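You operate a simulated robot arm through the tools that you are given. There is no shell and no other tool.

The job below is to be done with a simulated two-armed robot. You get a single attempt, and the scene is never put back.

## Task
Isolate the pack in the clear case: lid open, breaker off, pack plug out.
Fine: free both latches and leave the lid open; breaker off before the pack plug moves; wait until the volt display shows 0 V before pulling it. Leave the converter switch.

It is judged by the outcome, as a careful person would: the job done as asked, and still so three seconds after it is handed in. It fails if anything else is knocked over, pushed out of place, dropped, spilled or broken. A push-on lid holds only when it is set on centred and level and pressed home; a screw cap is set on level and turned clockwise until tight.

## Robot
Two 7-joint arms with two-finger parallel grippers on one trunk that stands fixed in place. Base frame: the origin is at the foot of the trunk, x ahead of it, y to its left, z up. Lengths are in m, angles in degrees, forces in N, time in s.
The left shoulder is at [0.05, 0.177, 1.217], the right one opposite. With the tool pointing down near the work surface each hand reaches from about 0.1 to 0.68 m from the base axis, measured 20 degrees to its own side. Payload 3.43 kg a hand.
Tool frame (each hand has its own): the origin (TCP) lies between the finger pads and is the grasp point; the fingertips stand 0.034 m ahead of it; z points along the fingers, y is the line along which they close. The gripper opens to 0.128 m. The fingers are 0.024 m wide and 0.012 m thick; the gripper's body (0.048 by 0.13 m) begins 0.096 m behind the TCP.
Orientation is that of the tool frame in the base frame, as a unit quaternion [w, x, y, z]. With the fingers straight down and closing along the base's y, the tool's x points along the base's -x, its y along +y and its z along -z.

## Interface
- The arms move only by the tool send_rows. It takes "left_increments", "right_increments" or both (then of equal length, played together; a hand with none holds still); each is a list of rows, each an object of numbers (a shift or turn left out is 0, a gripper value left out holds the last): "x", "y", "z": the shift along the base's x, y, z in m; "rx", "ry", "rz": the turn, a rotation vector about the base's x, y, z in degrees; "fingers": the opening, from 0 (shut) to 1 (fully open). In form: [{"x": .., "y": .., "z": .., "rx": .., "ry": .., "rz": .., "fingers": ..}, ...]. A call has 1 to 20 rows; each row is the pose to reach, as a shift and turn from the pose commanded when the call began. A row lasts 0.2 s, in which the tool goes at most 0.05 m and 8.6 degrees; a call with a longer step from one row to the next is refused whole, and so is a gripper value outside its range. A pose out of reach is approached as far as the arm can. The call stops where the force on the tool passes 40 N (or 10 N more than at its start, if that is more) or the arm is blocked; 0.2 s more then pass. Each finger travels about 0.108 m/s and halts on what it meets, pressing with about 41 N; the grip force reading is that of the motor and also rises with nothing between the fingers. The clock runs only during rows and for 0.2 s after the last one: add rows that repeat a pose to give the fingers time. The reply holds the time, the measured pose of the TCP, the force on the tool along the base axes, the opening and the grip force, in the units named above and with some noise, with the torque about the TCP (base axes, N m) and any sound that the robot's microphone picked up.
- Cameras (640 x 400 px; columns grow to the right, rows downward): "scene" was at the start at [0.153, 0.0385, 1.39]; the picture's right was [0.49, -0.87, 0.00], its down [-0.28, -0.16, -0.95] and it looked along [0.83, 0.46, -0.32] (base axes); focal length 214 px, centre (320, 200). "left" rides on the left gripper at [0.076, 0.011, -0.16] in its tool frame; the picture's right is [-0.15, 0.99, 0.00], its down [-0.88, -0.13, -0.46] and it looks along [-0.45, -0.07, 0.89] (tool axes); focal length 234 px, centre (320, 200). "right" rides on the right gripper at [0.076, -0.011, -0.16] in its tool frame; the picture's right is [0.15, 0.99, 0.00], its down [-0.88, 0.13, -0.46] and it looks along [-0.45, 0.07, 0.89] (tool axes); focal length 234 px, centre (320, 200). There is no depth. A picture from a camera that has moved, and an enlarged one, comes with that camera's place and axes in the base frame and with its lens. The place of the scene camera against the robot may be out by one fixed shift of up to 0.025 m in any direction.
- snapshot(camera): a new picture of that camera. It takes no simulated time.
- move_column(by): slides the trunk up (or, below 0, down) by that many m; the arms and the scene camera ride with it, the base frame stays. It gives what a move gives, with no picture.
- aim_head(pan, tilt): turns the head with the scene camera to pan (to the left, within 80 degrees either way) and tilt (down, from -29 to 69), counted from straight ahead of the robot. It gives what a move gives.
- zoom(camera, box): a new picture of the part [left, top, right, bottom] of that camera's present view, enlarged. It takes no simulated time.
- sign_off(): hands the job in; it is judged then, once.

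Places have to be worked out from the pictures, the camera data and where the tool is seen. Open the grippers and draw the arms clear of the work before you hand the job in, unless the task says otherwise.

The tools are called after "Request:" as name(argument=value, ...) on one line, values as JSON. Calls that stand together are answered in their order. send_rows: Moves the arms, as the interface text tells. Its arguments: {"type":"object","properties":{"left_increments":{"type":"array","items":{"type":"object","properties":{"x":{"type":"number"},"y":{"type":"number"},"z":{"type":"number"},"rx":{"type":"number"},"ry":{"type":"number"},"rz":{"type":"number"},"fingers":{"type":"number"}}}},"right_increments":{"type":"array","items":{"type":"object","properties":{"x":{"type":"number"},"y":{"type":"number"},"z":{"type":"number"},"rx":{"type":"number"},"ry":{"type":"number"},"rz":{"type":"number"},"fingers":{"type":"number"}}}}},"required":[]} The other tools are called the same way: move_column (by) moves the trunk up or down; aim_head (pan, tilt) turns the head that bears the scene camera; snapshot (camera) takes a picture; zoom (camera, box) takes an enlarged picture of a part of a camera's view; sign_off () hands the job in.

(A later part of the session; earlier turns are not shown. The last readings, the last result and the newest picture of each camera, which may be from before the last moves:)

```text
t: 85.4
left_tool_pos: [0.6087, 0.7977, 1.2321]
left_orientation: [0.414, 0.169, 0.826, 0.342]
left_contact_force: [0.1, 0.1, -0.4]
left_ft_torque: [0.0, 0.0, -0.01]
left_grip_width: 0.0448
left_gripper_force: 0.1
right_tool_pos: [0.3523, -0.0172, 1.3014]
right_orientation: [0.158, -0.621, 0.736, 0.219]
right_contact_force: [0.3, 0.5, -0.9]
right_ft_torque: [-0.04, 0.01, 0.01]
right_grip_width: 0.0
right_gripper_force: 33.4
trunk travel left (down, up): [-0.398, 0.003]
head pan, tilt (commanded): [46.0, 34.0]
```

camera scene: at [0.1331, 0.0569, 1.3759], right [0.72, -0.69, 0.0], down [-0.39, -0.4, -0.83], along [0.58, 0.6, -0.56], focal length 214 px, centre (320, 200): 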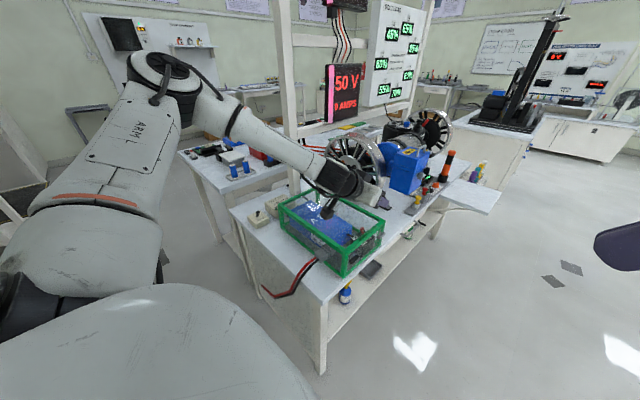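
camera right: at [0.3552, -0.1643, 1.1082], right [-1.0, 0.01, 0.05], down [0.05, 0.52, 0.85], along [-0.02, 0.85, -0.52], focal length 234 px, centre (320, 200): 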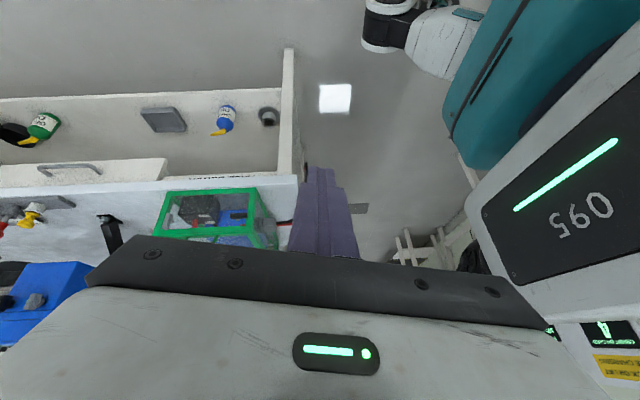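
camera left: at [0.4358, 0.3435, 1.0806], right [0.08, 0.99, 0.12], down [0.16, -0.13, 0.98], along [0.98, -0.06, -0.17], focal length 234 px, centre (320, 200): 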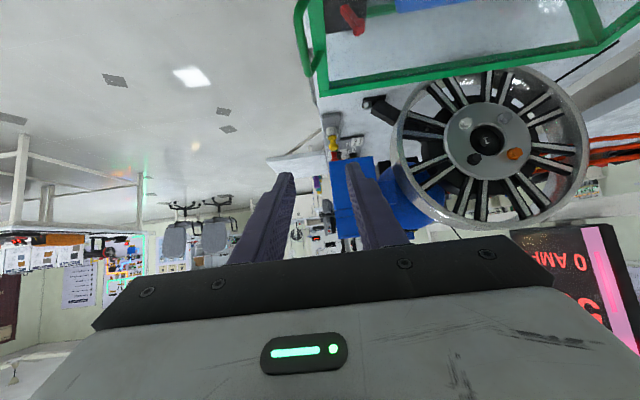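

The whole arc to 100° is reachable with no flags. I'll retrace it back to above the handle.

Request:
send_rows(left_increments=[{"y": -0.0318, "z": 0.0076, "rx": 0}, {"y": -0.0642, "z": 0.0119, "rx": 1}, {"y": -0.0967, "z": 0.0136, "rx": 1}, {"y": -0.1294, "z": 0.0124, "rx": 2}, {"y": -0.1618, "z": 0.0084, "rx": 2}, {"y": -0.1938, "z": 0.0016, "rx": 3}, {"y": -0.225, "z": -0.008, "rx": 3}, {"y": -0.2552, "z": -0.0201, "rx": 3}, {"y": -0.2842, "z": -0.0349, "rx": 2}, {"y": -0.3116, "z": -0.0518, "rx": 0}, {"y": -0.3372, "z": -0.0711, "rx": -3}, {"y": -0.3611, "z": -0.0924, "rx": -7}, {"y": -0.3827, "z": -0.1158, "rx": -11}, {"y": -0.4022, "z": -0.1411, "rx": -15}, {"y": -0.4191, "z": -0.1681, "rx": -20}, {"y": -0.4337, "z": -0.1966, "rx": -25}, {"y": -0.445, "z": -0.193, "rx": -31}, {"y": -0.455, "z": -0.193, "rx": -38}, {"y": -0.465, "z": -0.193, "rx": -45}])

Request:
send_rows(left_increments=[{"z": -0.03}, {"z": -0.06}, {"z": -0.085}])

Request:
zoom(camera="left", box=[250, 40, 400, 200])

Request:
zoom(camera="scene", box=[280, 150, 420, 290])

```text
t: 89.4
left_tool_pos: [0.6083, 0.3323, 1.0433]
left_orientation: [0.448, -0.002, 0.894, 0.001]
left_contact_force: [-0.3, -0.2, -0.7]
left_ft_torque: [0.0, 0.01, -0.03]
left_grip_width: 0.0446
left_gripper_force: 0.1
right_tool_pos: [0.3525, -0.0179, 1.3016]
right_orientation: [0.159, -0.62, 0.736, 0.219]
right_contact_force: [-0.2, -0.1, 0.1]
right_ft_torque: [0.0, -0.03, 0.01]
right_grip_width: 0.0
right_gripper_force: 33.6
trunk travel left (down, up): [-0.398, 0.003]
head pan, tilt (commanded): [46.0, 34.0]
```

```text
t: 90.2
left_tool_pos: [0.6109, 0.3322, 0.9591]
left_orientation: [0.446, -0.002, 0.895, 0.001]
left_contact_force: [-0.8, -0.3, 0.0]
left_ft_torque: [-0.01, -0.01, 0.02]
left_grip_width: 0.0449
left_gripper_force: 0.0
right_tool_pos: [0.3521, -0.0166, 1.3017]
right_orientation: [0.157, -0.621, 0.736, 0.218]
right_contact_force: [-0.4, 1.0, 0.2]
right_ft_torque: [-0.02, 0.03, -0.04]
right_grip_width: 0.0
right_gripper_force: 33.0
trunk travel left (down, up): [-0.398, 0.003]
head pan, tilt (commanded): [46.0, 34.0]
```

```text
2.50 times, centred on (325, 120) of left
camera zoom: at [0.4372, 0.3446, 0.9955], right [0.08, 0.99, 0.12], down [0.17, -0.13, 0.98], along [0.98, -0.06, -0.18], focal length 585 px, centre (308, 400)
```

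zoom: 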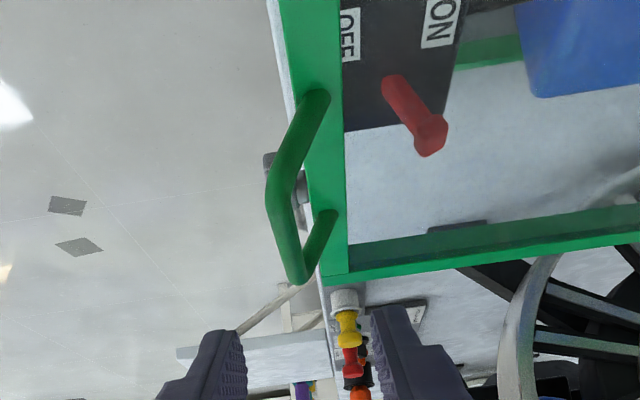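

```text
2.86 times, centred on (350, 220) of scene
camera zoom: at [0.1333, 0.0574, 1.3758], right [0.72, -0.69, 0.0], down [-0.39, -0.4, -0.83], along [0.58, 0.6, -0.56], focal length 613 px, centre (234, 143)
```

zoom: 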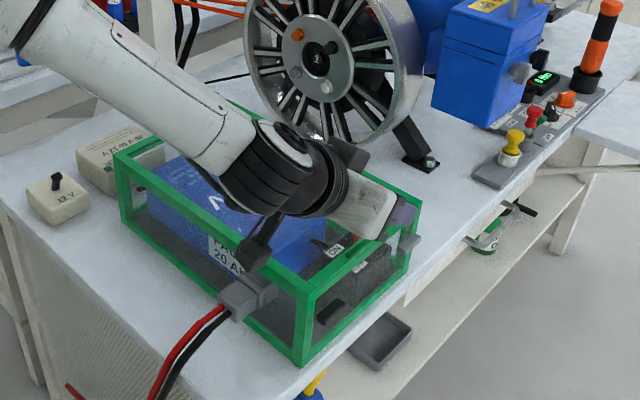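

Aligned over the bar. I'll descend the last 4 cm and close on it.

Request:
send_rows(left_increments=[{"z": -0.02}, {"z": -0.035}, {"z": -0.043}, {"z": -0.043}])

Request:
zoom(camera="left", box=[250, 40, 400, 200])

Request:
zoom(camera="right", box=[150, 60, 300, 180])

```text
t: 91.2
left_tool_pos: [0.611, 0.3314, 0.9589]
left_orientation: [0.445, -0.001, 0.895, 0.002]
left_contact_force: [0.4, 0.1, 0.2]
left_ft_torque: [-0.02, 0.03, -0.03]
left_grip_width: 0.0448
left_gripper_force: 0.0
left hand out of reach, approached as far as the arm can: row 1, 2, 3, 4
right_tool_pos: [0.3522, -0.0168, 1.3022]
right_orientation: [0.16, -0.62, 0.736, 0.219]
right_contact_force: [-0.1, 0.6, 0.1]
right_ft_torque: [0.02, 0.03, -0.01]
right_grip_width: 0.0
right_gripper_force: 32.8
trunk travel left (down, up): [-0.398, 0.003]
head pan, tilt (commanded): [46.0, 34.0]
```

```text
2.50 times, centred on (325, 120) of left
camera zoom: at [0.4369, 0.344, 0.996], right [0.08, 0.99, 0.12], down [0.17, -0.13, 0.98], along [0.98, -0.06, -0.18], focal length 585 px, centre (308, 400)
```

zoom: 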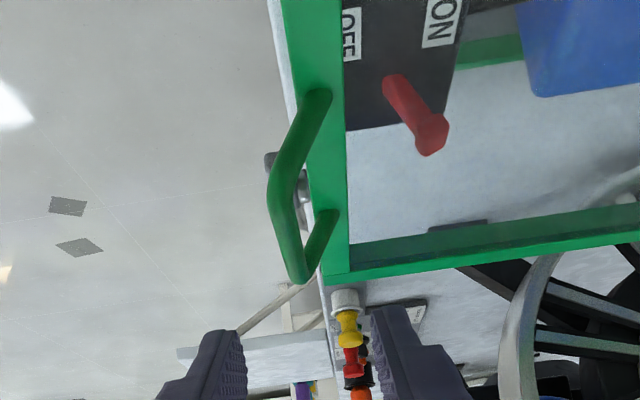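

```text
3.33 times, centred on (225, 120) of right
camera zoom: at [0.356, -0.1646, 1.3976], right [-1.0, 0.01, 0.05], down [0.05, 0.52, 0.85], along [-0.02, 0.85, -0.52], focal length 781 px, centre (637, 467)
```

zoom: 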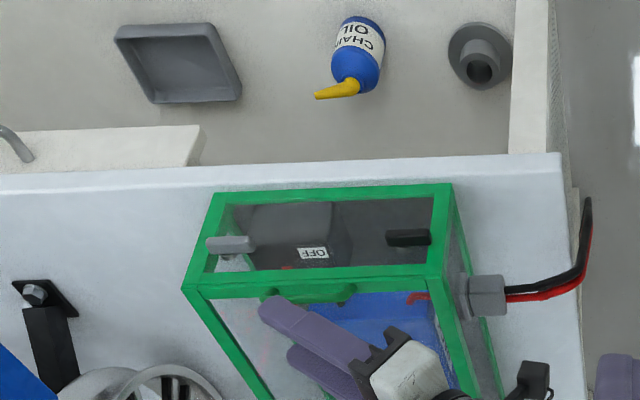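

Gripping height is slightly below reach with the trunk at the top. I'll grip with the trunk a bit lower, then use the trunk's rise as the first part of the lift. First hand up, trunk down.

Request:
send_rows(left_increments=[{"z": 0.02}, {"z": 0.04}])

Request:
move_column(by=-0.06)

Request:
send_rows(left_increments=[{"z": -0.01}, {"z": -0.018}, {"z": -0.023}, {"z": -0.023}])

Request:
zoom(camera="left", box=[250, 40, 400, 200])

Request:
zoom(camera="right", box=[150, 80, 270, 180])

```text
t: 91.8
left_tool_pos: [0.6121, 0.3318, 0.9994]
left_orientation: [0.448, -0.001, 0.894, 0.002]
left_contact_force: [0.3, -0.7, 0.4]
left_ft_torque: [-0.02, -0.01, 0.0]
left_grip_width: 0.0447
left_gripper_force: 0.0
right_tool_pos: [0.3524, -0.0177, 1.3011]
right_orientation: [0.159, -0.621, 0.736, 0.22]
right_contact_force: [0.4, 0.0, -0.2]
right_ft_torque: [0.04, 0.0, 0.03]
right_grip_width: 0.0003
right_gripper_force: 33.1
trunk travel left (down, up): [-0.398, 0.003]
head pan, tilt (commanded): [46.0, 34.0]
```

```text
t: 92.8
left_tool_pos: [0.6111, 0.3309, 0.9394]
left_orientation: [0.447, -0.001, 0.894, 0.001]
left_contact_force: [-0.3, -0.7, 0.3]
left_ft_torque: [-0.03, 0.0, -0.01]
left_grip_width: 0.0449
left_gripper_force: 0.1
right_tool_pos: [0.3536, -0.0166, 1.2414]
right_orientation: [0.158, -0.621, 0.736, 0.22]
right_contact_force: [0.3, -0.3, -0.3]
right_ft_torque: [-0.01, -0.02, 0.0]
right_grip_width: 0.0002
right_gripper_force: 32.8
trunk travel left (down, up): [-0.338, 0.063]
head pan, tilt (commanded): [46.0, 34.0]
```

```text
t: 93.8
left_tool_pos: [0.6103, 0.3318, 0.9157]
left_orientation: [0.447, -0.001, 0.894, 0.0]
left_contact_force: [-0.8, -0.7, -0.4]
left_ft_torque: [-0.02, 0.02, 0.03]
left_grip_width: 0.0451
left_gripper_force: 0.1
right_tool_pos: [0.3514, -0.0185, 1.242]
right_orientation: [0.159, -0.62, 0.736, 0.219]
right_contact_force: [0.3, 0.6, 0.1]
right_ft_torque: [0.03, 0.01, 0.01]
right_grip_width: 0.0001
right_gripper_force: 33.0
trunk travel left (down, up): [-0.338, 0.063]
head pan, tilt (commanded): [46.0, 34.0]
```

```text
2.50 times, centred on (325, 120) of left
camera zoom: at [0.4374, 0.3442, 0.9514], right [0.08, 0.99, 0.12], down [0.16, -0.13, 0.98], along [0.98, -0.06, -0.17], focal length 585 px, centre (308, 400)
```

zoom: 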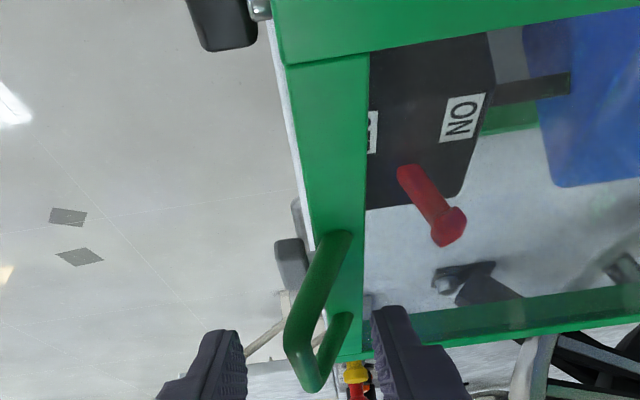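

```text
4.00 times, centred on (210, 130) of right
camera zoom: at [0.356, -0.1645, 1.3376], right [-1.0, 0.01, 0.05], down [0.05, 0.52, 0.85], along [-0.02, 0.85, -0.52], focal length 937 px, centre (760, 480)
```

zoom: 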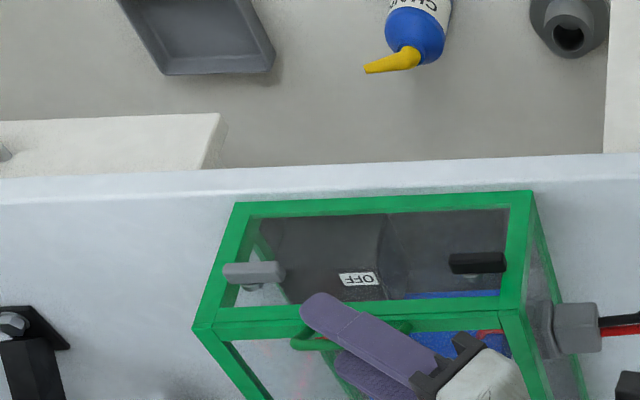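

The bar sits well inside the finger pads. Closing on it.

Request:
send_rows(left_increments=[{"fingers": 0.0}, {"fingers": 0.0}, {"fingers": 0.0}, {"fingers": 0.0}])

Request:
zoom(camera="left", box=[250, 60, 400, 220])

```text
t: 94.8
left_tool_pos: [0.6109, 0.3311, 0.9142]
left_orientation: [0.447, 0.0, 0.895, 0.001]
left_contact_force: [-0.5, -0.6, -1.0]
left_ft_torque: [-0.01, -0.14, -1.66]
left_grip_width: 0.0076
left_gripper_force: 41.6
right_tool_pos: [0.3537, -0.0174, 1.2415]
right_orientation: [0.158, -0.621, 0.736, 0.219]
right_contact_force: [0.6, 0.4, 0.2]
right_ft_torque: [-0.02, 0.0, 0.01]
right_grip_width: 0.0
right_gripper_force: 32.9
trunk travel left (down, up): [-0.338, 0.063]
head pan, tilt (commanded): [46.0, 34.0]
```

```text
2.50 times, centred on (325, 140) of left
camera zoom: at [0.4374, 0.3439, 0.9515], right [0.09, 0.99, 0.12], down [0.16, -0.13, 0.98], along [0.98, -0.07, -0.17], focal length 585 px, centre (308, 350)
```

zoom: 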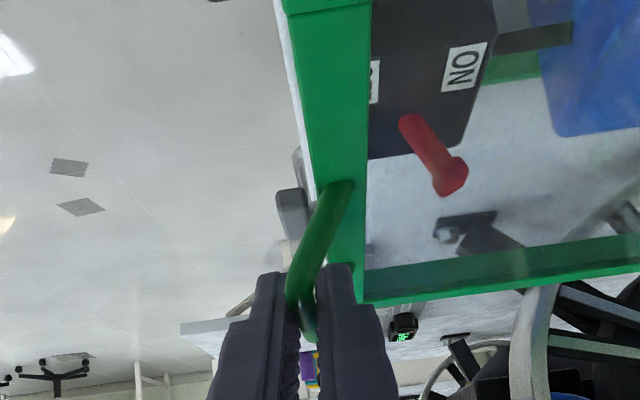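

Good grip with little side load. I'll use the trunk to lift the first 3 cm.

Request:
move_column(by=0.03)

Request:
send_rows(left_increments=[{"y": 0.004, "rx": 4}, {"y": 0.006, "rx": 6}])

Request:
move_column(by=0.03)

```text
t: 95.6
left_tool_pos: [0.612, 0.3339, 0.9453]
left_orientation: [0.448, -0.004, 0.894, 0.003]
left_contact_force: [-1.0, 7.0, -2.6]
left_ft_torque: [0.09, -0.54, -1.53]
left_grip_width: 0.0079
left_gripper_force: 42.0
right_tool_pos: [0.3525, -0.0165, 1.2707]
right_orientation: [0.158, -0.621, 0.736, 0.219]
right_contact_force: [-0.4, 0.0, 1.0]
right_ft_torque: [-0.02, -0.03, -0.02]
right_grip_width: 0.0
right_gripper_force: 33.2
trunk travel left (down, up): [-0.368, 0.033]
head pan, tilt (commanded): [46.0, 34.0]
```

```text
t: 96.2
left_tool_pos: [0.6116, 0.3334, 0.9457]
left_orientation: [0.447, 0.025, 0.893, 0.045]
left_contact_force: [3.6, -10.5, 0.4]
left_ft_torque: [-0.2, 0.46, -0.45]
left_grip_width: 0.0077
left_gripper_force: 41.4
right_tool_pos: [0.3536, -0.019, 1.2713]
right_orientation: [0.159, -0.621, 0.735, 0.221]
right_contact_force: [-0.4, 0.4, -0.4]
right_ft_torque: [-0.04, -0.05, -0.02]
right_grip_width: 0.0002
right_gripper_force: 33.3
trunk travel left (down, up): [-0.368, 0.033]
head pan, tilt (commanded): [46.0, 34.0]
```

```text
t: 96.9
left_tool_pos: [0.6135, 0.3381, 0.9758]
left_orientation: [0.448, 0.021, 0.893, 0.05]
left_contact_force: [2.1, -0.8, -0.7]
left_ft_torque: [0.05, -0.78, -1.64]
left_grip_width: 0.0075
left_gripper_force: 42.2
right_tool_pos: [0.3511, -0.0177, 1.3009]
right_orientation: [0.158, -0.62, 0.736, 0.22]
right_contact_force: [-0.8, -0.4, 0.7]
right_ft_torque: [0.05, 0.0, -0.05]
right_grip_width: 0.0
right_gripper_force: 32.7
trunk travel left (down, up): [-0.398, 0.003]
head pan, tilt (commanded): [46.0, 34.0]
```

Lid is at roughly 10° with low forces. I'll continue along the arc to about 30°, rolling the hand with it.

Request:
send_rows(left_increments=[{"y": 0.0057, "z": 0.018, "rx": 3}, {"y": 0.0102, "z": 0.0335, "rx": 6}, {"y": 0.0211, "z": 0.0636, "rx": 12}, {"y": 0.0347, "z": 0.0925, "rx": 18}, {"y": 0.0508, "z": 0.1199, "rx": 24}, {"y": 0.0508, "z": 0.1199, "rx": 24}])

Request:
snapshot(camera="scene")

```text
t: 98.3
left_tool_pos: [0.6116, 0.388, 1.0966]
left_orientation: [0.433, 0.115, 0.863, 0.234]
left_contact_force: [-2.0, -9.9, 5.3]
left_ft_torque: [-0.04, -0.46, 0.55]
left_grip_width: 0.0075
left_gripper_force: 41.5
right_tool_pos: [0.352, -0.0196, 1.3021]
right_orientation: [0.159, -0.621, 0.736, 0.22]
right_contact_force: [0.3, -0.7, 0.7]
right_ft_torque: [0.02, 0.03, 0.05]
right_grip_width: 0.0
right_gripper_force: 33.0
trunk travel left (down, up): [-0.398, 0.003]
head pan, tilt (commanded): [46.0, 34.0]
```

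```text
taken
camera scene: at [0.1322, 0.055, 1.3761], right [0.72, -0.69, 0.0], down [-0.39, -0.4, -0.83], along [0.58, 0.6, -0.56], focal length 214 px, centre (320, 200)
```

scene: 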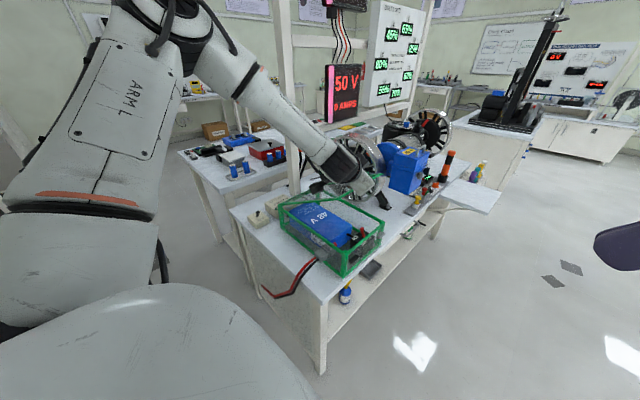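

Lid is at about 30°. The force is purely radial (about 11 N outward), so my arc radius is a few millimetres short. I'll correct for that and go on to about 50°.

Request:
send_rows(left_increments=[{"y": 0.0156, "z": 0.0281, "rx": 4}, {"y": 0.0364, "z": 0.0528, "rx": 8}, {"y": 0.059, "z": 0.0754, "rx": 12}, {"y": 0.0839, "z": 0.0961, "rx": 15}, {"y": 0.0839, "z": 0.0961, "rx": 15}])

Request:
snapshot(camera="scene")

```text
t: 99.5
left_tool_pos: [0.6115, 0.4731, 1.1889]
left_orientation: [0.413, 0.169, 0.826, 0.343]
left_contact_force: [-1.9, 3.5, -5.9]
left_ft_torque: [-0.1, -0.37, 1.91]
left_grip_width: 0.0078
left_gripper_force: 41.4
right_tool_pos: [0.3527, -0.0171, 1.3013]
right_orientation: [0.158, -0.62, 0.736, 0.218]
right_contact_force: [0.0, 0.9, 0.7]
right_ft_torque: [-0.01, -0.02, 0.03]
right_grip_width: 0.0003
right_gripper_force: 33.2
trunk travel left (down, up): [-0.398, 0.003]
head pan, tilt (commanded): [46.0, 34.0]
```

```text
taken
camera scene: at [0.1332, 0.0578, 1.3757], right [0.72, -0.69, 0.0], down [-0.39, -0.4, -0.83], along [0.58, 0.6, -0.56], focal length 214 px, centre (320, 200)
```

scene: 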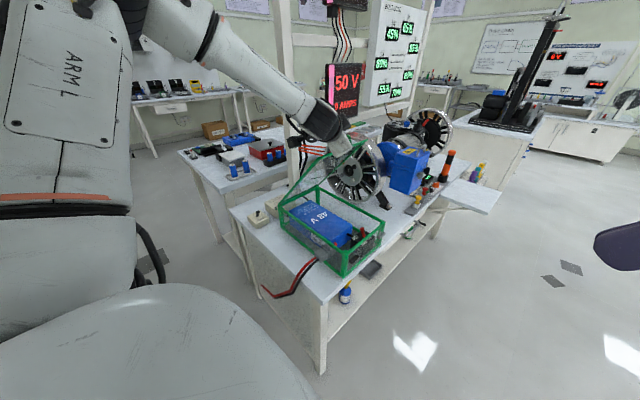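

About 50° and forces are small (now slightly inward). I'll trim the radius by 2 mm and continue to about 70°.

Request:
send_rows(left_increments=[{"y": 0.0277, "z": 0.0168, "rx": 2}, {"y": 0.056, "z": 0.0328, "rx": 3}, {"y": 0.0854, "z": 0.0464, "rx": 3}, {"y": 0.1161, "z": 0.0573, "rx": 3}, {"y": 0.1161, "z": 0.0573, "rx": 3}])

Request:
zoom(camera="scene", box=[230, 80, 430, 290])

```text
t: 100.7
left_tool_pos: [0.6114, 0.5885, 1.2505]
left_orientation: [0.409, 0.18, 0.816, 0.365]
left_contact_force: [-2.5, 0.0, -0.8]
left_ft_torque: [-0.03, -0.89, 1.39]
left_grip_width: 0.0077
left_gripper_force: 41.7
right_tool_pos: [0.3518, -0.0174, 1.3019]
right_orientation: [0.159, -0.621, 0.736, 0.22]
right_contact_force: [0.9, -0.5, 0.3]
right_ft_torque: [-0.04, 0.03, -0.01]
right_grip_width: 0.0001
right_gripper_force: 32.9
trunk travel left (down, up): [-0.398, 0.003]
head pan, tilt (commanded): [46.0, 34.0]
```

```text
1.90 times, centred on (330, 185) of scene
camera zoom: at [0.1327, 0.057, 1.3759], right [0.72, -0.69, 0.0], down [-0.39, -0.4, -0.83], along [0.58, 0.6, -0.56], focal length 408 px, centre (301, 229)
```

zoom: 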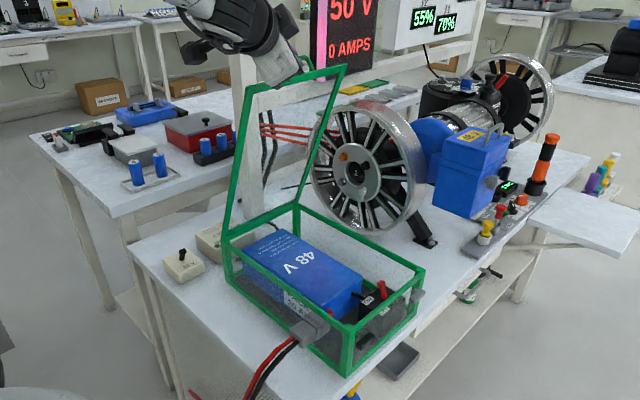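

The lid is at about 70° with almost no force. Continuing to about 90°.

Request:
send_rows(left_increments=[{"y": 0.0314, "z": 0.0084, "rx": -1}, {"y": 0.0634, "z": 0.0138, "rx": -1}, {"y": 0.0959, "z": 0.0167, "rx": -2}, {"y": 0.1284, "z": 0.0165, "rx": -2}, {"y": 0.1284, "z": 0.0165, "rx": -2}])

Request:
zoom(camera="scene", box=[230, 80, 430, 290])

```text
t: 101.9
left_tool_pos: [0.611, 0.6532, 1.2641]
left_orientation: [0.411, 0.176, 0.82, 0.358]
left_contact_force: [-3.9, 0.0, -3.8]
left_ft_torque: [-0.05, -1.41, 0.73]
left_grip_width: 0.0075
left_gripper_force: 41.3
left hand out of reach, approached as far as the arm can: row 3, 4, 5
right_tool_pos: [0.3509, -0.0171, 1.3014]
right_orientation: [0.159, -0.621, 0.735, 0.22]
right_contact_force: [-0.1, 0.3, -0.8]
right_ft_torque: [-0.02, -0.02, -0.01]
right_grip_width: 0.0
right_gripper_force: 33.1
trunk travel left (down, up): [-0.398, 0.003]
head pan, tilt (commanded): [46.0, 34.0]
```

```text
1.90 times, centred on (330, 185) of scene
camera zoom: at [0.1325, 0.0573, 1.3758], right [0.72, -0.69, 0.0], down [-0.39, -0.4, -0.83], along [0.58, 0.6, -0.56], focal length 408 px, centre (301, 229)
```

zoom: 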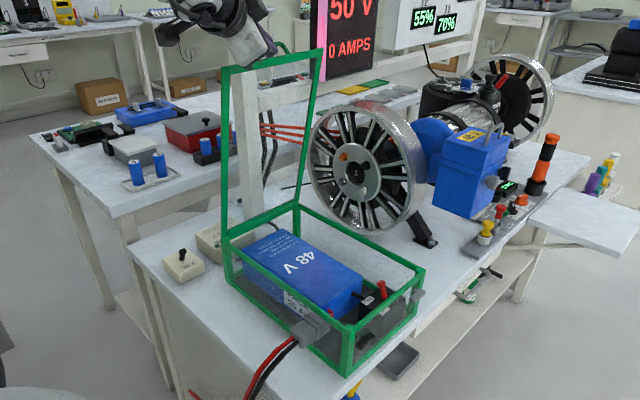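

About 80° now, but the next rows were flagged as out of reach. I'll try a little more roll with smaller steps.

Request:
send_rows(left_increments=[{"y": 0.0, "z": 0.0, "rx": 4}, {"y": 0.008, "z": 0.0008, "rx": 6}, {"y": 0.016, "z": 0.0014, "rx": 7}, {"y": 0.024, "z": 0.0018, "rx": 8}, {"y": 0.032, "z": 0.002, "rx": 8}])

```text
t: 103.1
left_tool_pos: [0.6112, 0.6854, 1.2652]
left_orientation: [0.4, 0.201, 0.796, 0.407]
left_contact_force: [-4.6, -0.6, -5.4]
left_ft_torque: [-0.09, -0.62, 1.7]
left_grip_width: 0.0077
left_gripper_force: 41.4
right_tool_pos: [0.3527, -0.0173, 1.3017]
right_orientation: [0.158, -0.621, 0.736, 0.219]
right_contact_force: [-0.7, 0.4, 1.0]
right_ft_torque: [-0.03, 0.0, 0.01]
right_grip_width: 0.0
right_gripper_force: 32.9
trunk travel left (down, up): [-0.398, 0.003]
head pan, tilt (commanded): [46.0, 34.0]
```

That works: y≈0.685 (about 85°), no flag and low force. Continuing past vertical in small steps.

Request:
send_rows(left_increments=[{"y": 0.011, "z": -0.001, "rx": 0}, {"y": 0.022, "z": -0.0015, "rx": 0}, {"y": 0.033, "z": -0.002, "rx": 0}, {"y": 0.043, "z": -0.003, "rx": 0}, {"y": 0.043, "z": -0.003, "rx": 0}])

Request:
zoom(camera="scene", box=[230, 60, 430, 270])

```text
t: 104.3
left_tool_pos: [0.6117, 0.7266, 1.2649]
left_orientation: [0.4, 0.201, 0.796, 0.408]
left_contact_force: [1.1, -1.9, 1.8]
left_ft_torque: [-0.92, -0.51, 1.6]
left_grip_width: 0.0074
left_gripper_force: 41.8
right_tool_pos: [0.3525, -0.0187, 1.3013]
right_orientation: [0.159, -0.621, 0.736, 0.219]
right_contact_force: [-0.9, -0.3, -0.4]
right_ft_torque: [-0.04, 0.03, 0.0]
right_grip_width: 0.0
right_gripper_force: 32.9
trunk travel left (down, up): [-0.398, 0.003]
head pan, tilt (commanded): [46.0, 34.0]
```

```text
1.90 times, centred on (330, 165) of scene
camera zoom: at [0.1332, 0.0564, 1.3758], right [0.72, -0.69, 0.0], down [-0.39, -0.4, -0.83], along [0.58, 0.6, -0.56], focal length 408 px, centre (301, 267)
```

zoom: 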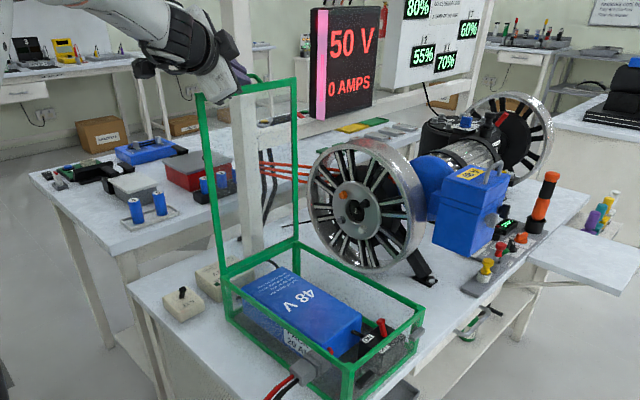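

Just past vertical (about 91°). A little further to be safely over centre.

Request:
send_rows(left_increments=[{"y": 0.01, "z": -0.001, "rx": -1}, {"y": 0.02, "z": -0.003, "rx": -2}, {"y": 0.03, "z": -0.005, "rx": -3}, {"y": 0.03, "z": -0.005, "rx": -3}])

Request:
zoom(camera="scene", box=[230, 60, 430, 270])

Request:
snapshot(camera="left")

```text
t: 105.3
left_tool_pos: [0.6111, 0.7574, 1.2621]
left_orientation: [0.405, 0.191, 0.806, 0.388]
left_contact_force: [7.5, -0.4, 10.4]
left_ft_torque: [-0.92, 0.07, 1.83]
left_grip_width: 0.0075
left_gripper_force: 41.6
right_tool_pos: [0.3519, -0.0191, 1.3014]
right_orientation: [0.159, -0.621, 0.736, 0.22]
right_contact_force: [0.4, -0.1, 0.2]
right_ft_torque: [0.04, 0.0, 0.01]
right_grip_width: 0.0002
right_gripper_force: 33.2
trunk travel left (down, up): [-0.398, 0.003]
head pan, tilt (commanded): [46.0, 34.0]
```

```text
1.90 times, centred on (330, 165) of scene
camera zoom: at [0.133, 0.0553, 1.376], right [0.72, -0.69, 0.0], down [-0.39, -0.4, -0.83], along [0.58, 0.6, -0.56], focal length 408 px, centre (301, 267)
```

zoom: 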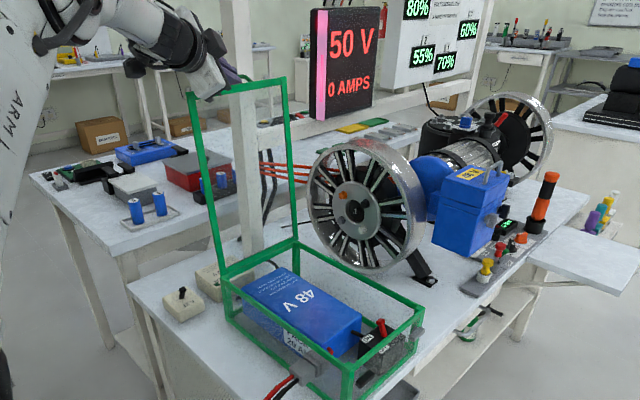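

```text
taken
camera left: at [0.4379, 0.7375, 1.2933], right [0.08, 0.53, 0.85], down [0.16, -0.84, 0.51], along [0.98, 0.1, -0.15], focal length 234 px, centre (320, 200)
```

left: 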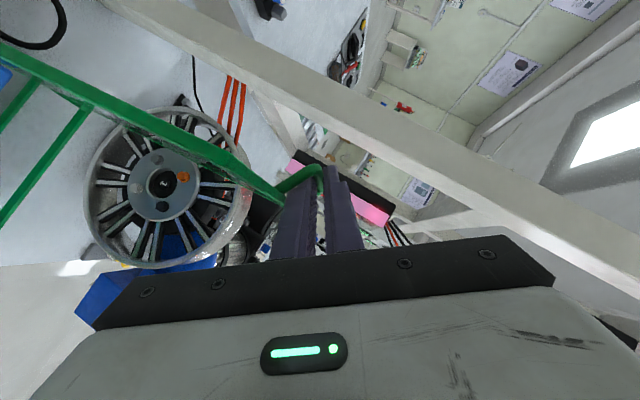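

About 96° open. I'll continue gently to find whether the lid has a stop, rather than letting it drop.

Request:
send_rows(left_increments=[{"y": 0.01, "z": 0.001, "rx": -1}, {"y": 0.02, "z": -0.001, "rx": -2}, {"y": 0.03, "z": -0.003, "rx": -3}, {"y": 0.03, "z": -0.003, "rx": -3}])

Request:
zoom(camera="scene", box=[230, 60, 430, 270])

```text
t: 106.3
left_tool_pos: [0.6117, 0.786, 1.2584]
left_orientation: [0.409, 0.18, 0.817, 0.365]
left_contact_force: [8.6, -0.3, 11.3]
left_ft_torque: [-1.04, 0.19, 2.05]
left_grip_width: 0.0074
left_gripper_force: 41.7
right_tool_pos: [0.352, -0.02, 1.3015]
right_orientation: [0.159, -0.621, 0.735, 0.22]
right_contact_force: [-0.3, -0.1, 0.5]
right_ft_torque: [0.04, 0.01, 0.04]
right_grip_width: 0.0
right_gripper_force: 33.3
trunk travel left (down, up): [-0.398, 0.003]
head pan, tilt (commanded): [46.0, 34.0]
```

```text
1.90 times, centred on (330, 165) of scene
camera zoom: at [0.1334, 0.0554, 1.3759], right [0.72, -0.69, 0.0], down [-0.39, -0.4, -0.83], along [0.58, 0.6, -0.56], focal length 408 px, centre (301, 267)
```

zoom: 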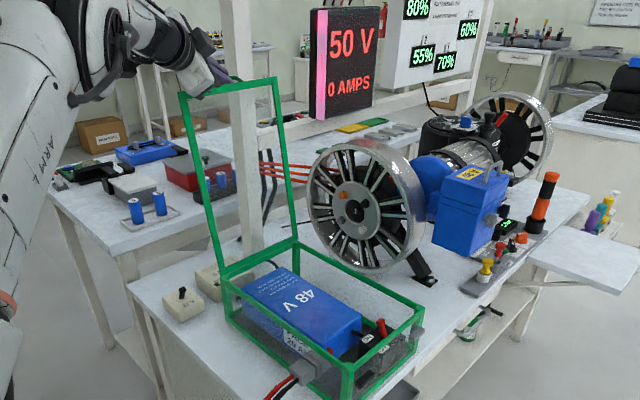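

About 100°, still no stop. I'll ease it further in the same way.

Request:
send_rows(left_increments=[{"y": 0.0105, "z": -0.0015, "rx": -1}, {"y": 0.021, "z": -0.004, "rx": -2}, {"y": 0.0316, "z": -0.0072, "rx": -3}, {"y": 0.0316, "z": -0.0072, "rx": -3}])

Request:
zoom(camera="scene", box=[230, 60, 430, 270])

```text
t: 107.2
left_tool_pos: [0.6123, 0.8107, 1.2511]
left_orientation: [0.421, 0.173, 0.821, 0.344]
left_contact_force: [14.4, -1.5, 0.6]
left_ft_torque: [-0.99, 0.54, 1.11]
left_grip_width: 0.0076
left_gripper_force: 41.6
left hand out of reach, approached as far as the arm can: row 3, 4
right_tool_pos: [0.3533, -0.0176, 1.3005]
right_orientation: [0.158, -0.62, 0.736, 0.219]
right_contact_force: [-0.9, -0.3, 1.5]
right_ft_torque: [-0.04, 0.0, 0.0]
right_grip_width: 0.0001
right_gripper_force: 33.0
trunk travel left (down, up): [-0.398, 0.003]
head pan, tilt (commanded): [46.0, 34.0]
stopped in row 4 (left hand): the force on the tool passed its limit at 41 N (the readings are from after the stop); the commanded pose is now the measured one
```

```text
1.90 times, centred on (330, 165) of scene
camera zoom: at [0.135, 0.0577, 1.3753], right [0.72, -0.69, 0.0], down [-0.39, -0.4, -0.83], along [0.57, 0.6, -0.56], focal length 408 px, centre (301, 267)
```

zoom: 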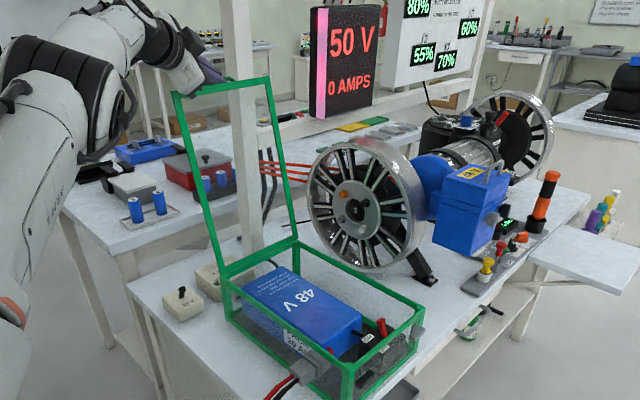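

The lid is at about 104° and the arm is near its limit. I'll loosen the grip slightly, keeping the fingers around the bar, to see whether the lid rests against a stop.

Request:
send_rows(left_increments=[{"fingers": 0.13}, {"fingers": 0.13}, {"fingers": 0.13}])

Request:
zoom(camera="left", box=[180, 80, 440, 270])

Request:
zoom(camera="scene", box=[270, 70, 350, 150])

```text
t: 108.0
left_tool_pos: [0.6098, 0.8115, 1.2555]
left_orientation: [0.421, 0.172, 0.82, 0.348]
left_contact_force: [11.3, 2.7, 10.2]
left_ft_torque: [-0.07, -0.06, 0.1]
left_grip_width: 0.0115
left_gripper_force: 0.0
right_tool_pos: [0.3533, -0.0191, 1.3017]
right_orientation: [0.158, -0.621, 0.736, 0.22]
right_contact_force: [-0.7, -1.1, -0.7]
right_ft_torque: [-0.03, -0.02, 0.02]
right_grip_width: 0.0002
right_gripper_force: 33.6
trunk travel left (down, up): [-0.398, 0.003]
head pan, tilt (commanded): [46.0, 34.0]
```

```text
2.11 times, centred on (310, 175) of left
camera zoom: at [0.4344, 0.7963, 1.2851], right [0.08, 0.61, 0.79], down [0.15, -0.79, 0.59], along [0.99, 0.07, -0.15], focal length 493 px, centre (341, 253)
```

zoom: 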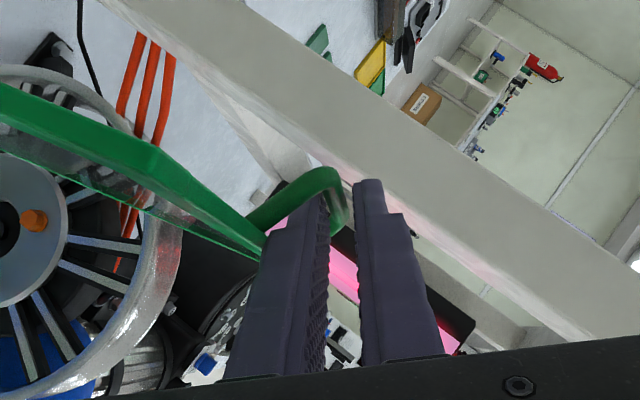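

```text
5.00 times, centred on (310, 110) of scene
camera zoom: at [0.1338, 0.0559, 1.3759], right [0.72, -0.69, 0.0], down [-0.39, -0.4, -0.83], along [0.58, 0.6, -0.56], focal length 1072 px, centre (370, 650)
```

zoom: 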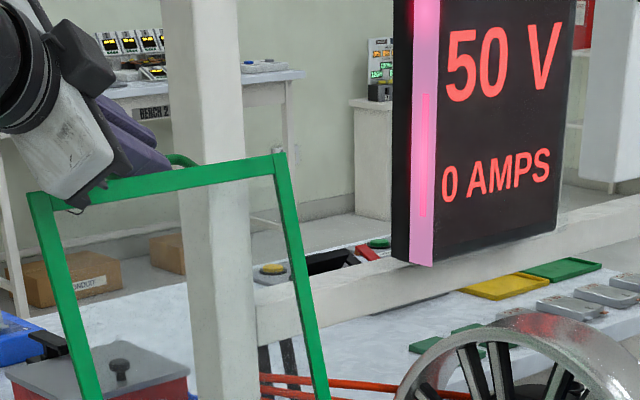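

The gripper's palm is lightly touching the lid's top edge, and the bar isn't leaning on the outer finger. I'll open a bit more and ease the hand up a few millimetres, keeping the outer finger as a catch.

Request:
send_rows(left_increments=[{"fingers": 0.3}, {"fingers": 0.3}, {"z": 0.004, "x": -0.003, "fingers": 0.3}, {"z": 0.008, "x": -0.006, "fingers": 0.3}, {"z": 0.008, "x": -0.006, "fingers": 0.3}])

Request:
zoom(camera="left", box=[180, 80, 440, 270])

Request:
zoom(camera="scene", box=[270, 70, 350, 150])

```text
t: 109.2
left_tool_pos: [0.6047, 0.8094, 1.2645]
left_orientation: [0.42, 0.175, 0.819, 0.349]
left_contact_force: [14.1, 3.6, 18.5]
left_ft_torque: [-0.2, -0.1, 0.14]
left_grip_width: 0.0299
left_gripper_force: 0.1
right_tool_pos: [0.3543, -0.0201, 1.3008]
right_orientation: [0.157, -0.62, 0.736, 0.221]
right_contact_force: [0.2, 0.4, -0.5]
right_ft_torque: [-0.01, 0.02, 0.01]
right_grip_width: 0.0
right_gripper_force: 32.5
trunk travel left (down, up): [-0.398, 0.003]
head pan, tilt (commanded): [46.0, 34.0]
```

```text
2.11 times, centred on (310, 175) of left
camera zoom: at [0.4303, 0.7953, 1.2949], right [0.08, 0.6, 0.79], down [0.15, -0.79, 0.59], along [0.99, 0.07, -0.15], focal length 493 px, centre (341, 253)
```

zoom: 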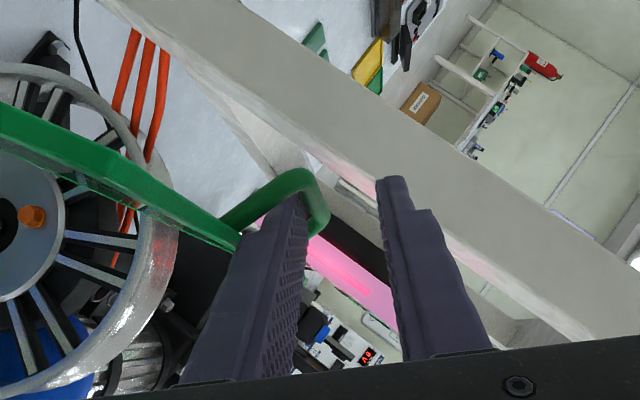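

```text
5.00 times, centred on (310, 110) of scene
camera zoom: at [0.1351, 0.055, 1.3757], right [0.72, -0.69, 0.0], down [-0.39, -0.4, -0.83], along [0.57, 0.6, -0.56], focal length 1072 px, centre (370, 650)
```

zoom: 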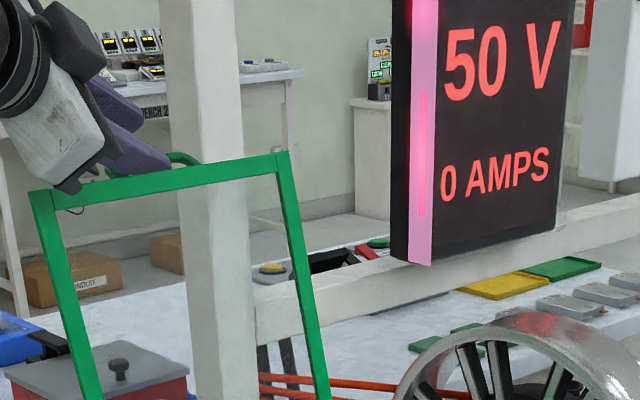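

The force acts through the finger inside the loop, because my −x shift pressed it on the handle's near leg. I'll shift back +x to centre it.

Request:
send_rows(left_increments=[{"x": 0.006, "z": 0.001}, {"x": 0.012, "z": 0.002}, {"x": 0.012, "z": 0.002}])

Request:
zoom(camera="left", box=[180, 80, 440, 270])

```text
t: 110.0
left_tool_pos: [0.6035, 0.813, 1.2638]
left_orientation: [0.419, 0.171, 0.821, 0.348]
left_contact_force: [-19.5, 2.3, 10.3]
left_ft_torque: [-0.16, 0.69, -0.46]
left_grip_width: 0.0331
left_gripper_force: 0.0
left hand out of reach, approached as far as the arm can: row 2, 3
right_tool_pos: [0.3492, -0.0183, 1.3024]
right_orientation: [0.161, -0.621, 0.736, 0.219]
right_contact_force: [0.3, -0.3, 0.0]
right_ft_torque: [-0.02, -0.02, 0.0]
right_grip_width: 0.0
right_gripper_force: 33.3
trunk travel left (down, up): [-0.398, 0.003]
head pan, tilt (commanded): [46.0, 34.0]
```

```text
2.11 times, centred on (310, 175) of left
camera zoom: at [0.4275, 0.7977, 1.2945], right [0.08, 0.61, 0.79], down [0.15, -0.79, 0.59], along [0.99, 0.08, -0.15], focal length 493 px, centre (341, 253)
```

zoom: 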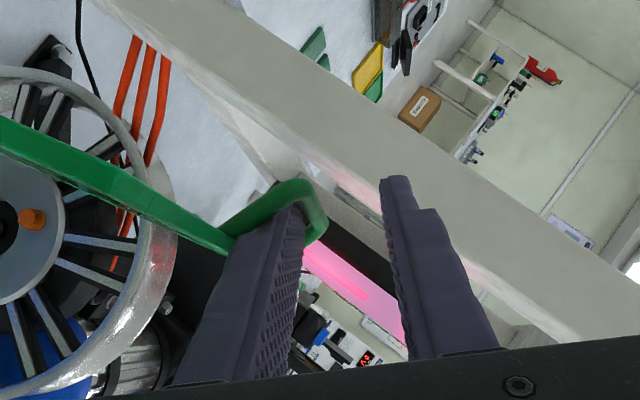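

That pushed the tip against something on the far side instead. The finger just needs to come out of the loop along its own axis, so I'll open wider and withdraw straight back along the pointing direction.

Request:
send_rows(left_increments=[{"x": -0.006, "fingers": 0.4}, {"x": -0.012, "y": -0.003, "z": 0.003, "fingers": 0.45}, {"x": -0.02, "y": -0.008, "z": 0.008, "fingers": 0.5}, {"x": -0.028, "y": -0.013, "z": 0.013, "fingers": 0.5}, {"x": -0.036, "y": -0.018, "z": 0.018, "fingers": 0.5}])

Request:
zoom(camera="left", box=[180, 80, 440, 270])

Request:
zoom(camera="scene", box=[230, 60, 430, 270])

```text
t: 110.8
left_tool_pos: [0.5964, 0.7938, 1.2825]
left_orientation: [0.434, 0.175, 0.814, 0.345]
left_contact_force: [10.7, 1.6, 3.6]
left_ft_torque: [-0.08, -0.35, 0.21]
left_grip_width: 0.0625
left_gripper_force: 0.0
right_tool_pos: [0.3514, -0.017, 1.301]
right_orientation: [0.158, -0.621, 0.736, 0.219]
right_contact_force: [-0.8, 1.1, -0.4]
right_ft_torque: [-0.05, -0.06, -0.03]
right_grip_width: 0.0
right_gripper_force: 32.6
trunk travel left (down, up): [-0.398, 0.003]
head pan, tilt (commanded): [46.0, 34.0]
stopped in row 4 (left hand): the force on the tool passed its limit at 44 N (the readings are from after the stop); the commanded pose is now the measured one
```

```text
2.11 times, centred on (310, 175) of left
camera zoom: at [0.4211, 0.7826, 1.3086], right [0.07, 0.61, 0.79], down [0.12, -0.79, 0.6], along [0.99, 0.06, -0.13], focal length 493 px, centre (341, 253)
```

zoom: 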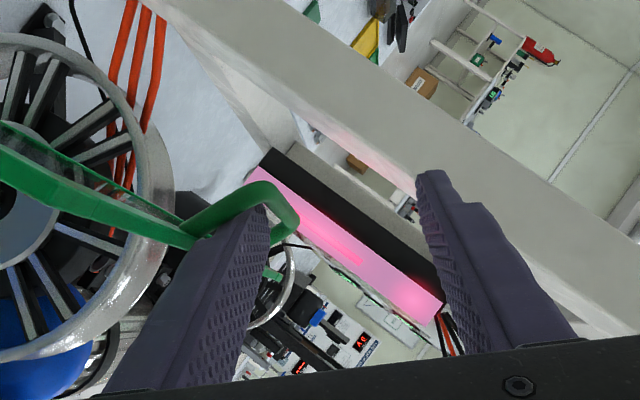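

```text
1.90 times, centred on (330, 165) of scene
camera zoom: at [0.1318, 0.0572, 1.3757], right [0.72, -0.69, 0.0], down [-0.39, -0.4, -0.83], along [0.58, 0.6, -0.56], focal length 408 px, centre (301, 267)
```

zoom: 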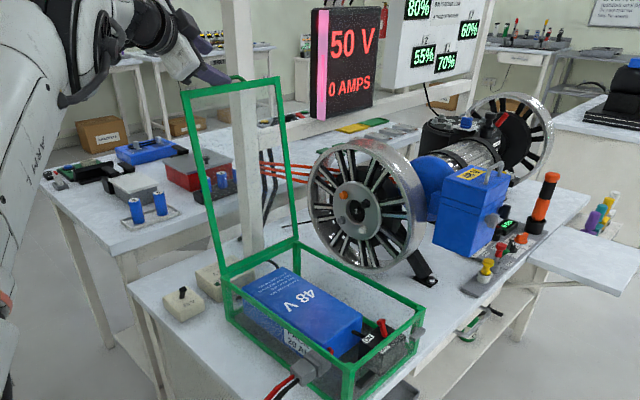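

Opening wider pressed the inner finger against the lid edge, so it caught. I'll narrow the opening so that finger floats in the loop, then withdraw along the axis in small steps.

Request:
send_rows(left_increments=[{"fingers": 0.16}, {"fingers": 0.14}, {"fingers": 0.14}])

Request:
zoom(camera="left", box=[180, 80, 440, 270])

```text
t: 111.7
left_tool_pos: [0.596, 0.7963, 1.2796]
left_orientation: [0.429, 0.176, 0.816, 0.346]
left_contact_force: [0.3, 0.1, 0.1]
left_ft_torque: [-0.02, -0.03, 0.0]
left_grip_width: 0.0179
left_gripper_force: 0.0
right_tool_pos: [0.3527, -0.0183, 1.3013]
right_orientation: [0.158, -0.621, 0.736, 0.22]
right_contact_force: [0.4, 0.3, 0.3]
right_ft_torque: [0.0, 0.0, 0.02]
right_grip_width: 0.0
right_gripper_force: 33.0
trunk travel left (down, up): [-0.398, 0.003]
head pan, tilt (commanded): [46.0, 34.0]
```

```text
2.11 times, centred on (310, 175) of left
camera zoom: at [0.4203, 0.7834, 1.3072], right [0.07, 0.61, 0.79], down [0.13, -0.79, 0.6], along [0.99, 0.06, -0.13], focal length 493 px, centre (341, 253)
```

zoom: 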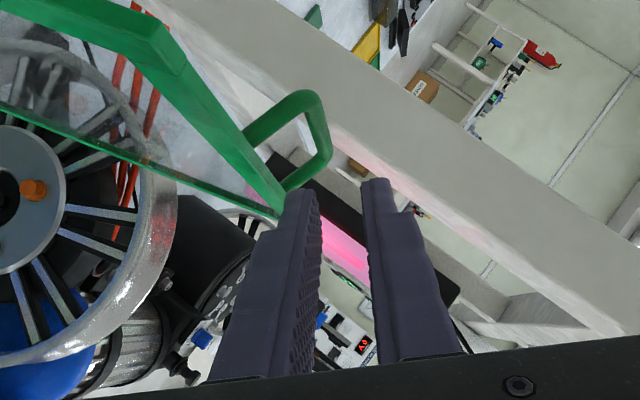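

The finger is free of the loop, forces are zero, and the lid seems to have moved further open. Checking the scene.

Request:
zoom(camera="scene", box=[200, 60, 430, 280])

Request:
snapshot(camera="scene")

```text
1.82 times, centred on (315, 170) of scene
camera zoom: at [0.1329, 0.0568, 1.3759], right [0.72, -0.69, 0.0], down [-0.39, -0.4, -0.83], along [0.58, 0.6, -0.56], focal length 390 px, centre (329, 254)
```

zoom: 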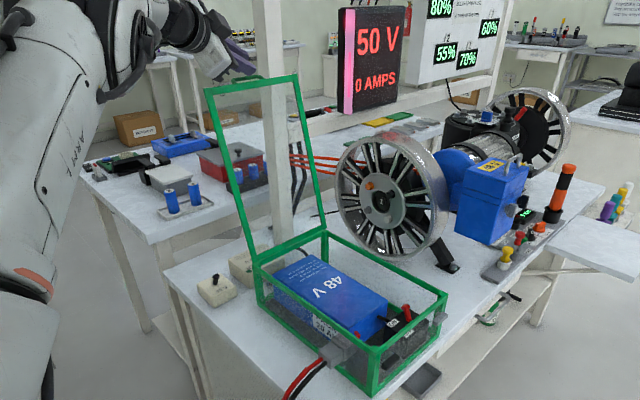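

```text
taken
camera scene: at [0.1329, 0.0568, 1.3759], right [0.72, -0.69, 0.0], down [-0.39, -0.4, -0.83], along [0.58, 0.6, -0.56], focal length 214 px, centre (320, 200)
```

scene: 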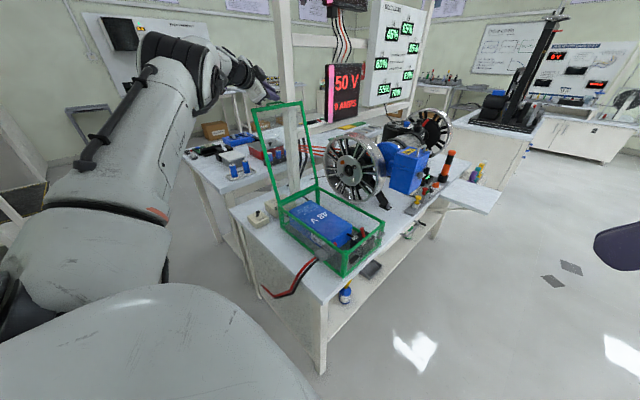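

The lid stands open by itself at about 105° against its stop. I'll withdraw the hand up and back, away from it.

Request:
send_rows(left_increments=[{"x": -0.01, "y": -0.005, "z": 0.02}, {"x": -0.03, "y": -0.015, "z": 0.04}, {"x": -0.05, "y": -0.035, "z": 0.06}, {"x": -0.07, "y": -0.07, "z": 0.065}, {"x": -0.09, "y": -0.11, "z": 0.065}, {"x": -0.11, "y": -0.15, "z": 0.06}, {"x": -0.12, "y": -0.19, "z": 0.05}])

Request:
zoom(camera="scene", box=[200, 60, 430, 280])

```text
t: 113.2
left_tool_pos: [0.4922, 0.6656, 1.3001]
left_orientation: [0.434, 0.177, 0.814, 0.344]
left_contact_force: [0.1, 0.3, 0.7]
left_ft_torque: [0.03, -0.02, 0.0]
left_grip_width: 0.0178
left_gripper_force: 0.1
left hand out of reach, approached as far as the arm can: row 5, 6, 7
right_tool_pos: [0.3523, -0.0191, 1.3021]
right_orientation: [0.158, -0.62, 0.736, 0.22]
right_contact_force: [-0.3, -1.1, 0.4]
right_ft_torque: [-0.02, 0.0, 0.01]
right_grip_width: 0.0
right_gripper_force: 33.4
trunk travel left (down, up): [-0.398, 0.003]
head pan, tilt (commanded): [46.0, 34.0]
```

```text
1.82 times, centred on (315, 170) of scene
camera zoom: at [0.1336, 0.0569, 1.3758], right [0.72, -0.69, 0.0], down [-0.39, -0.4, -0.83], along [0.58, 0.6, -0.56], focal length 390 px, centre (329, 254)
```

zoom: 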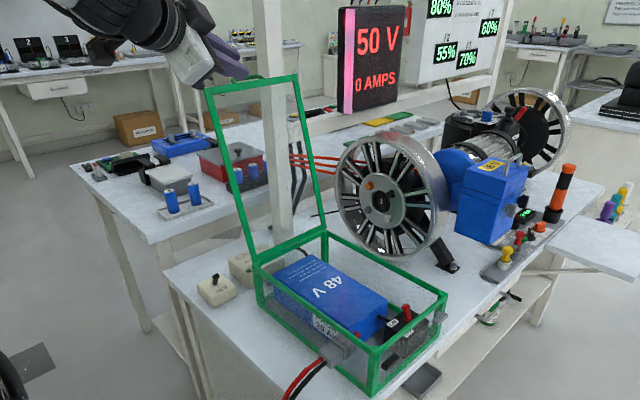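

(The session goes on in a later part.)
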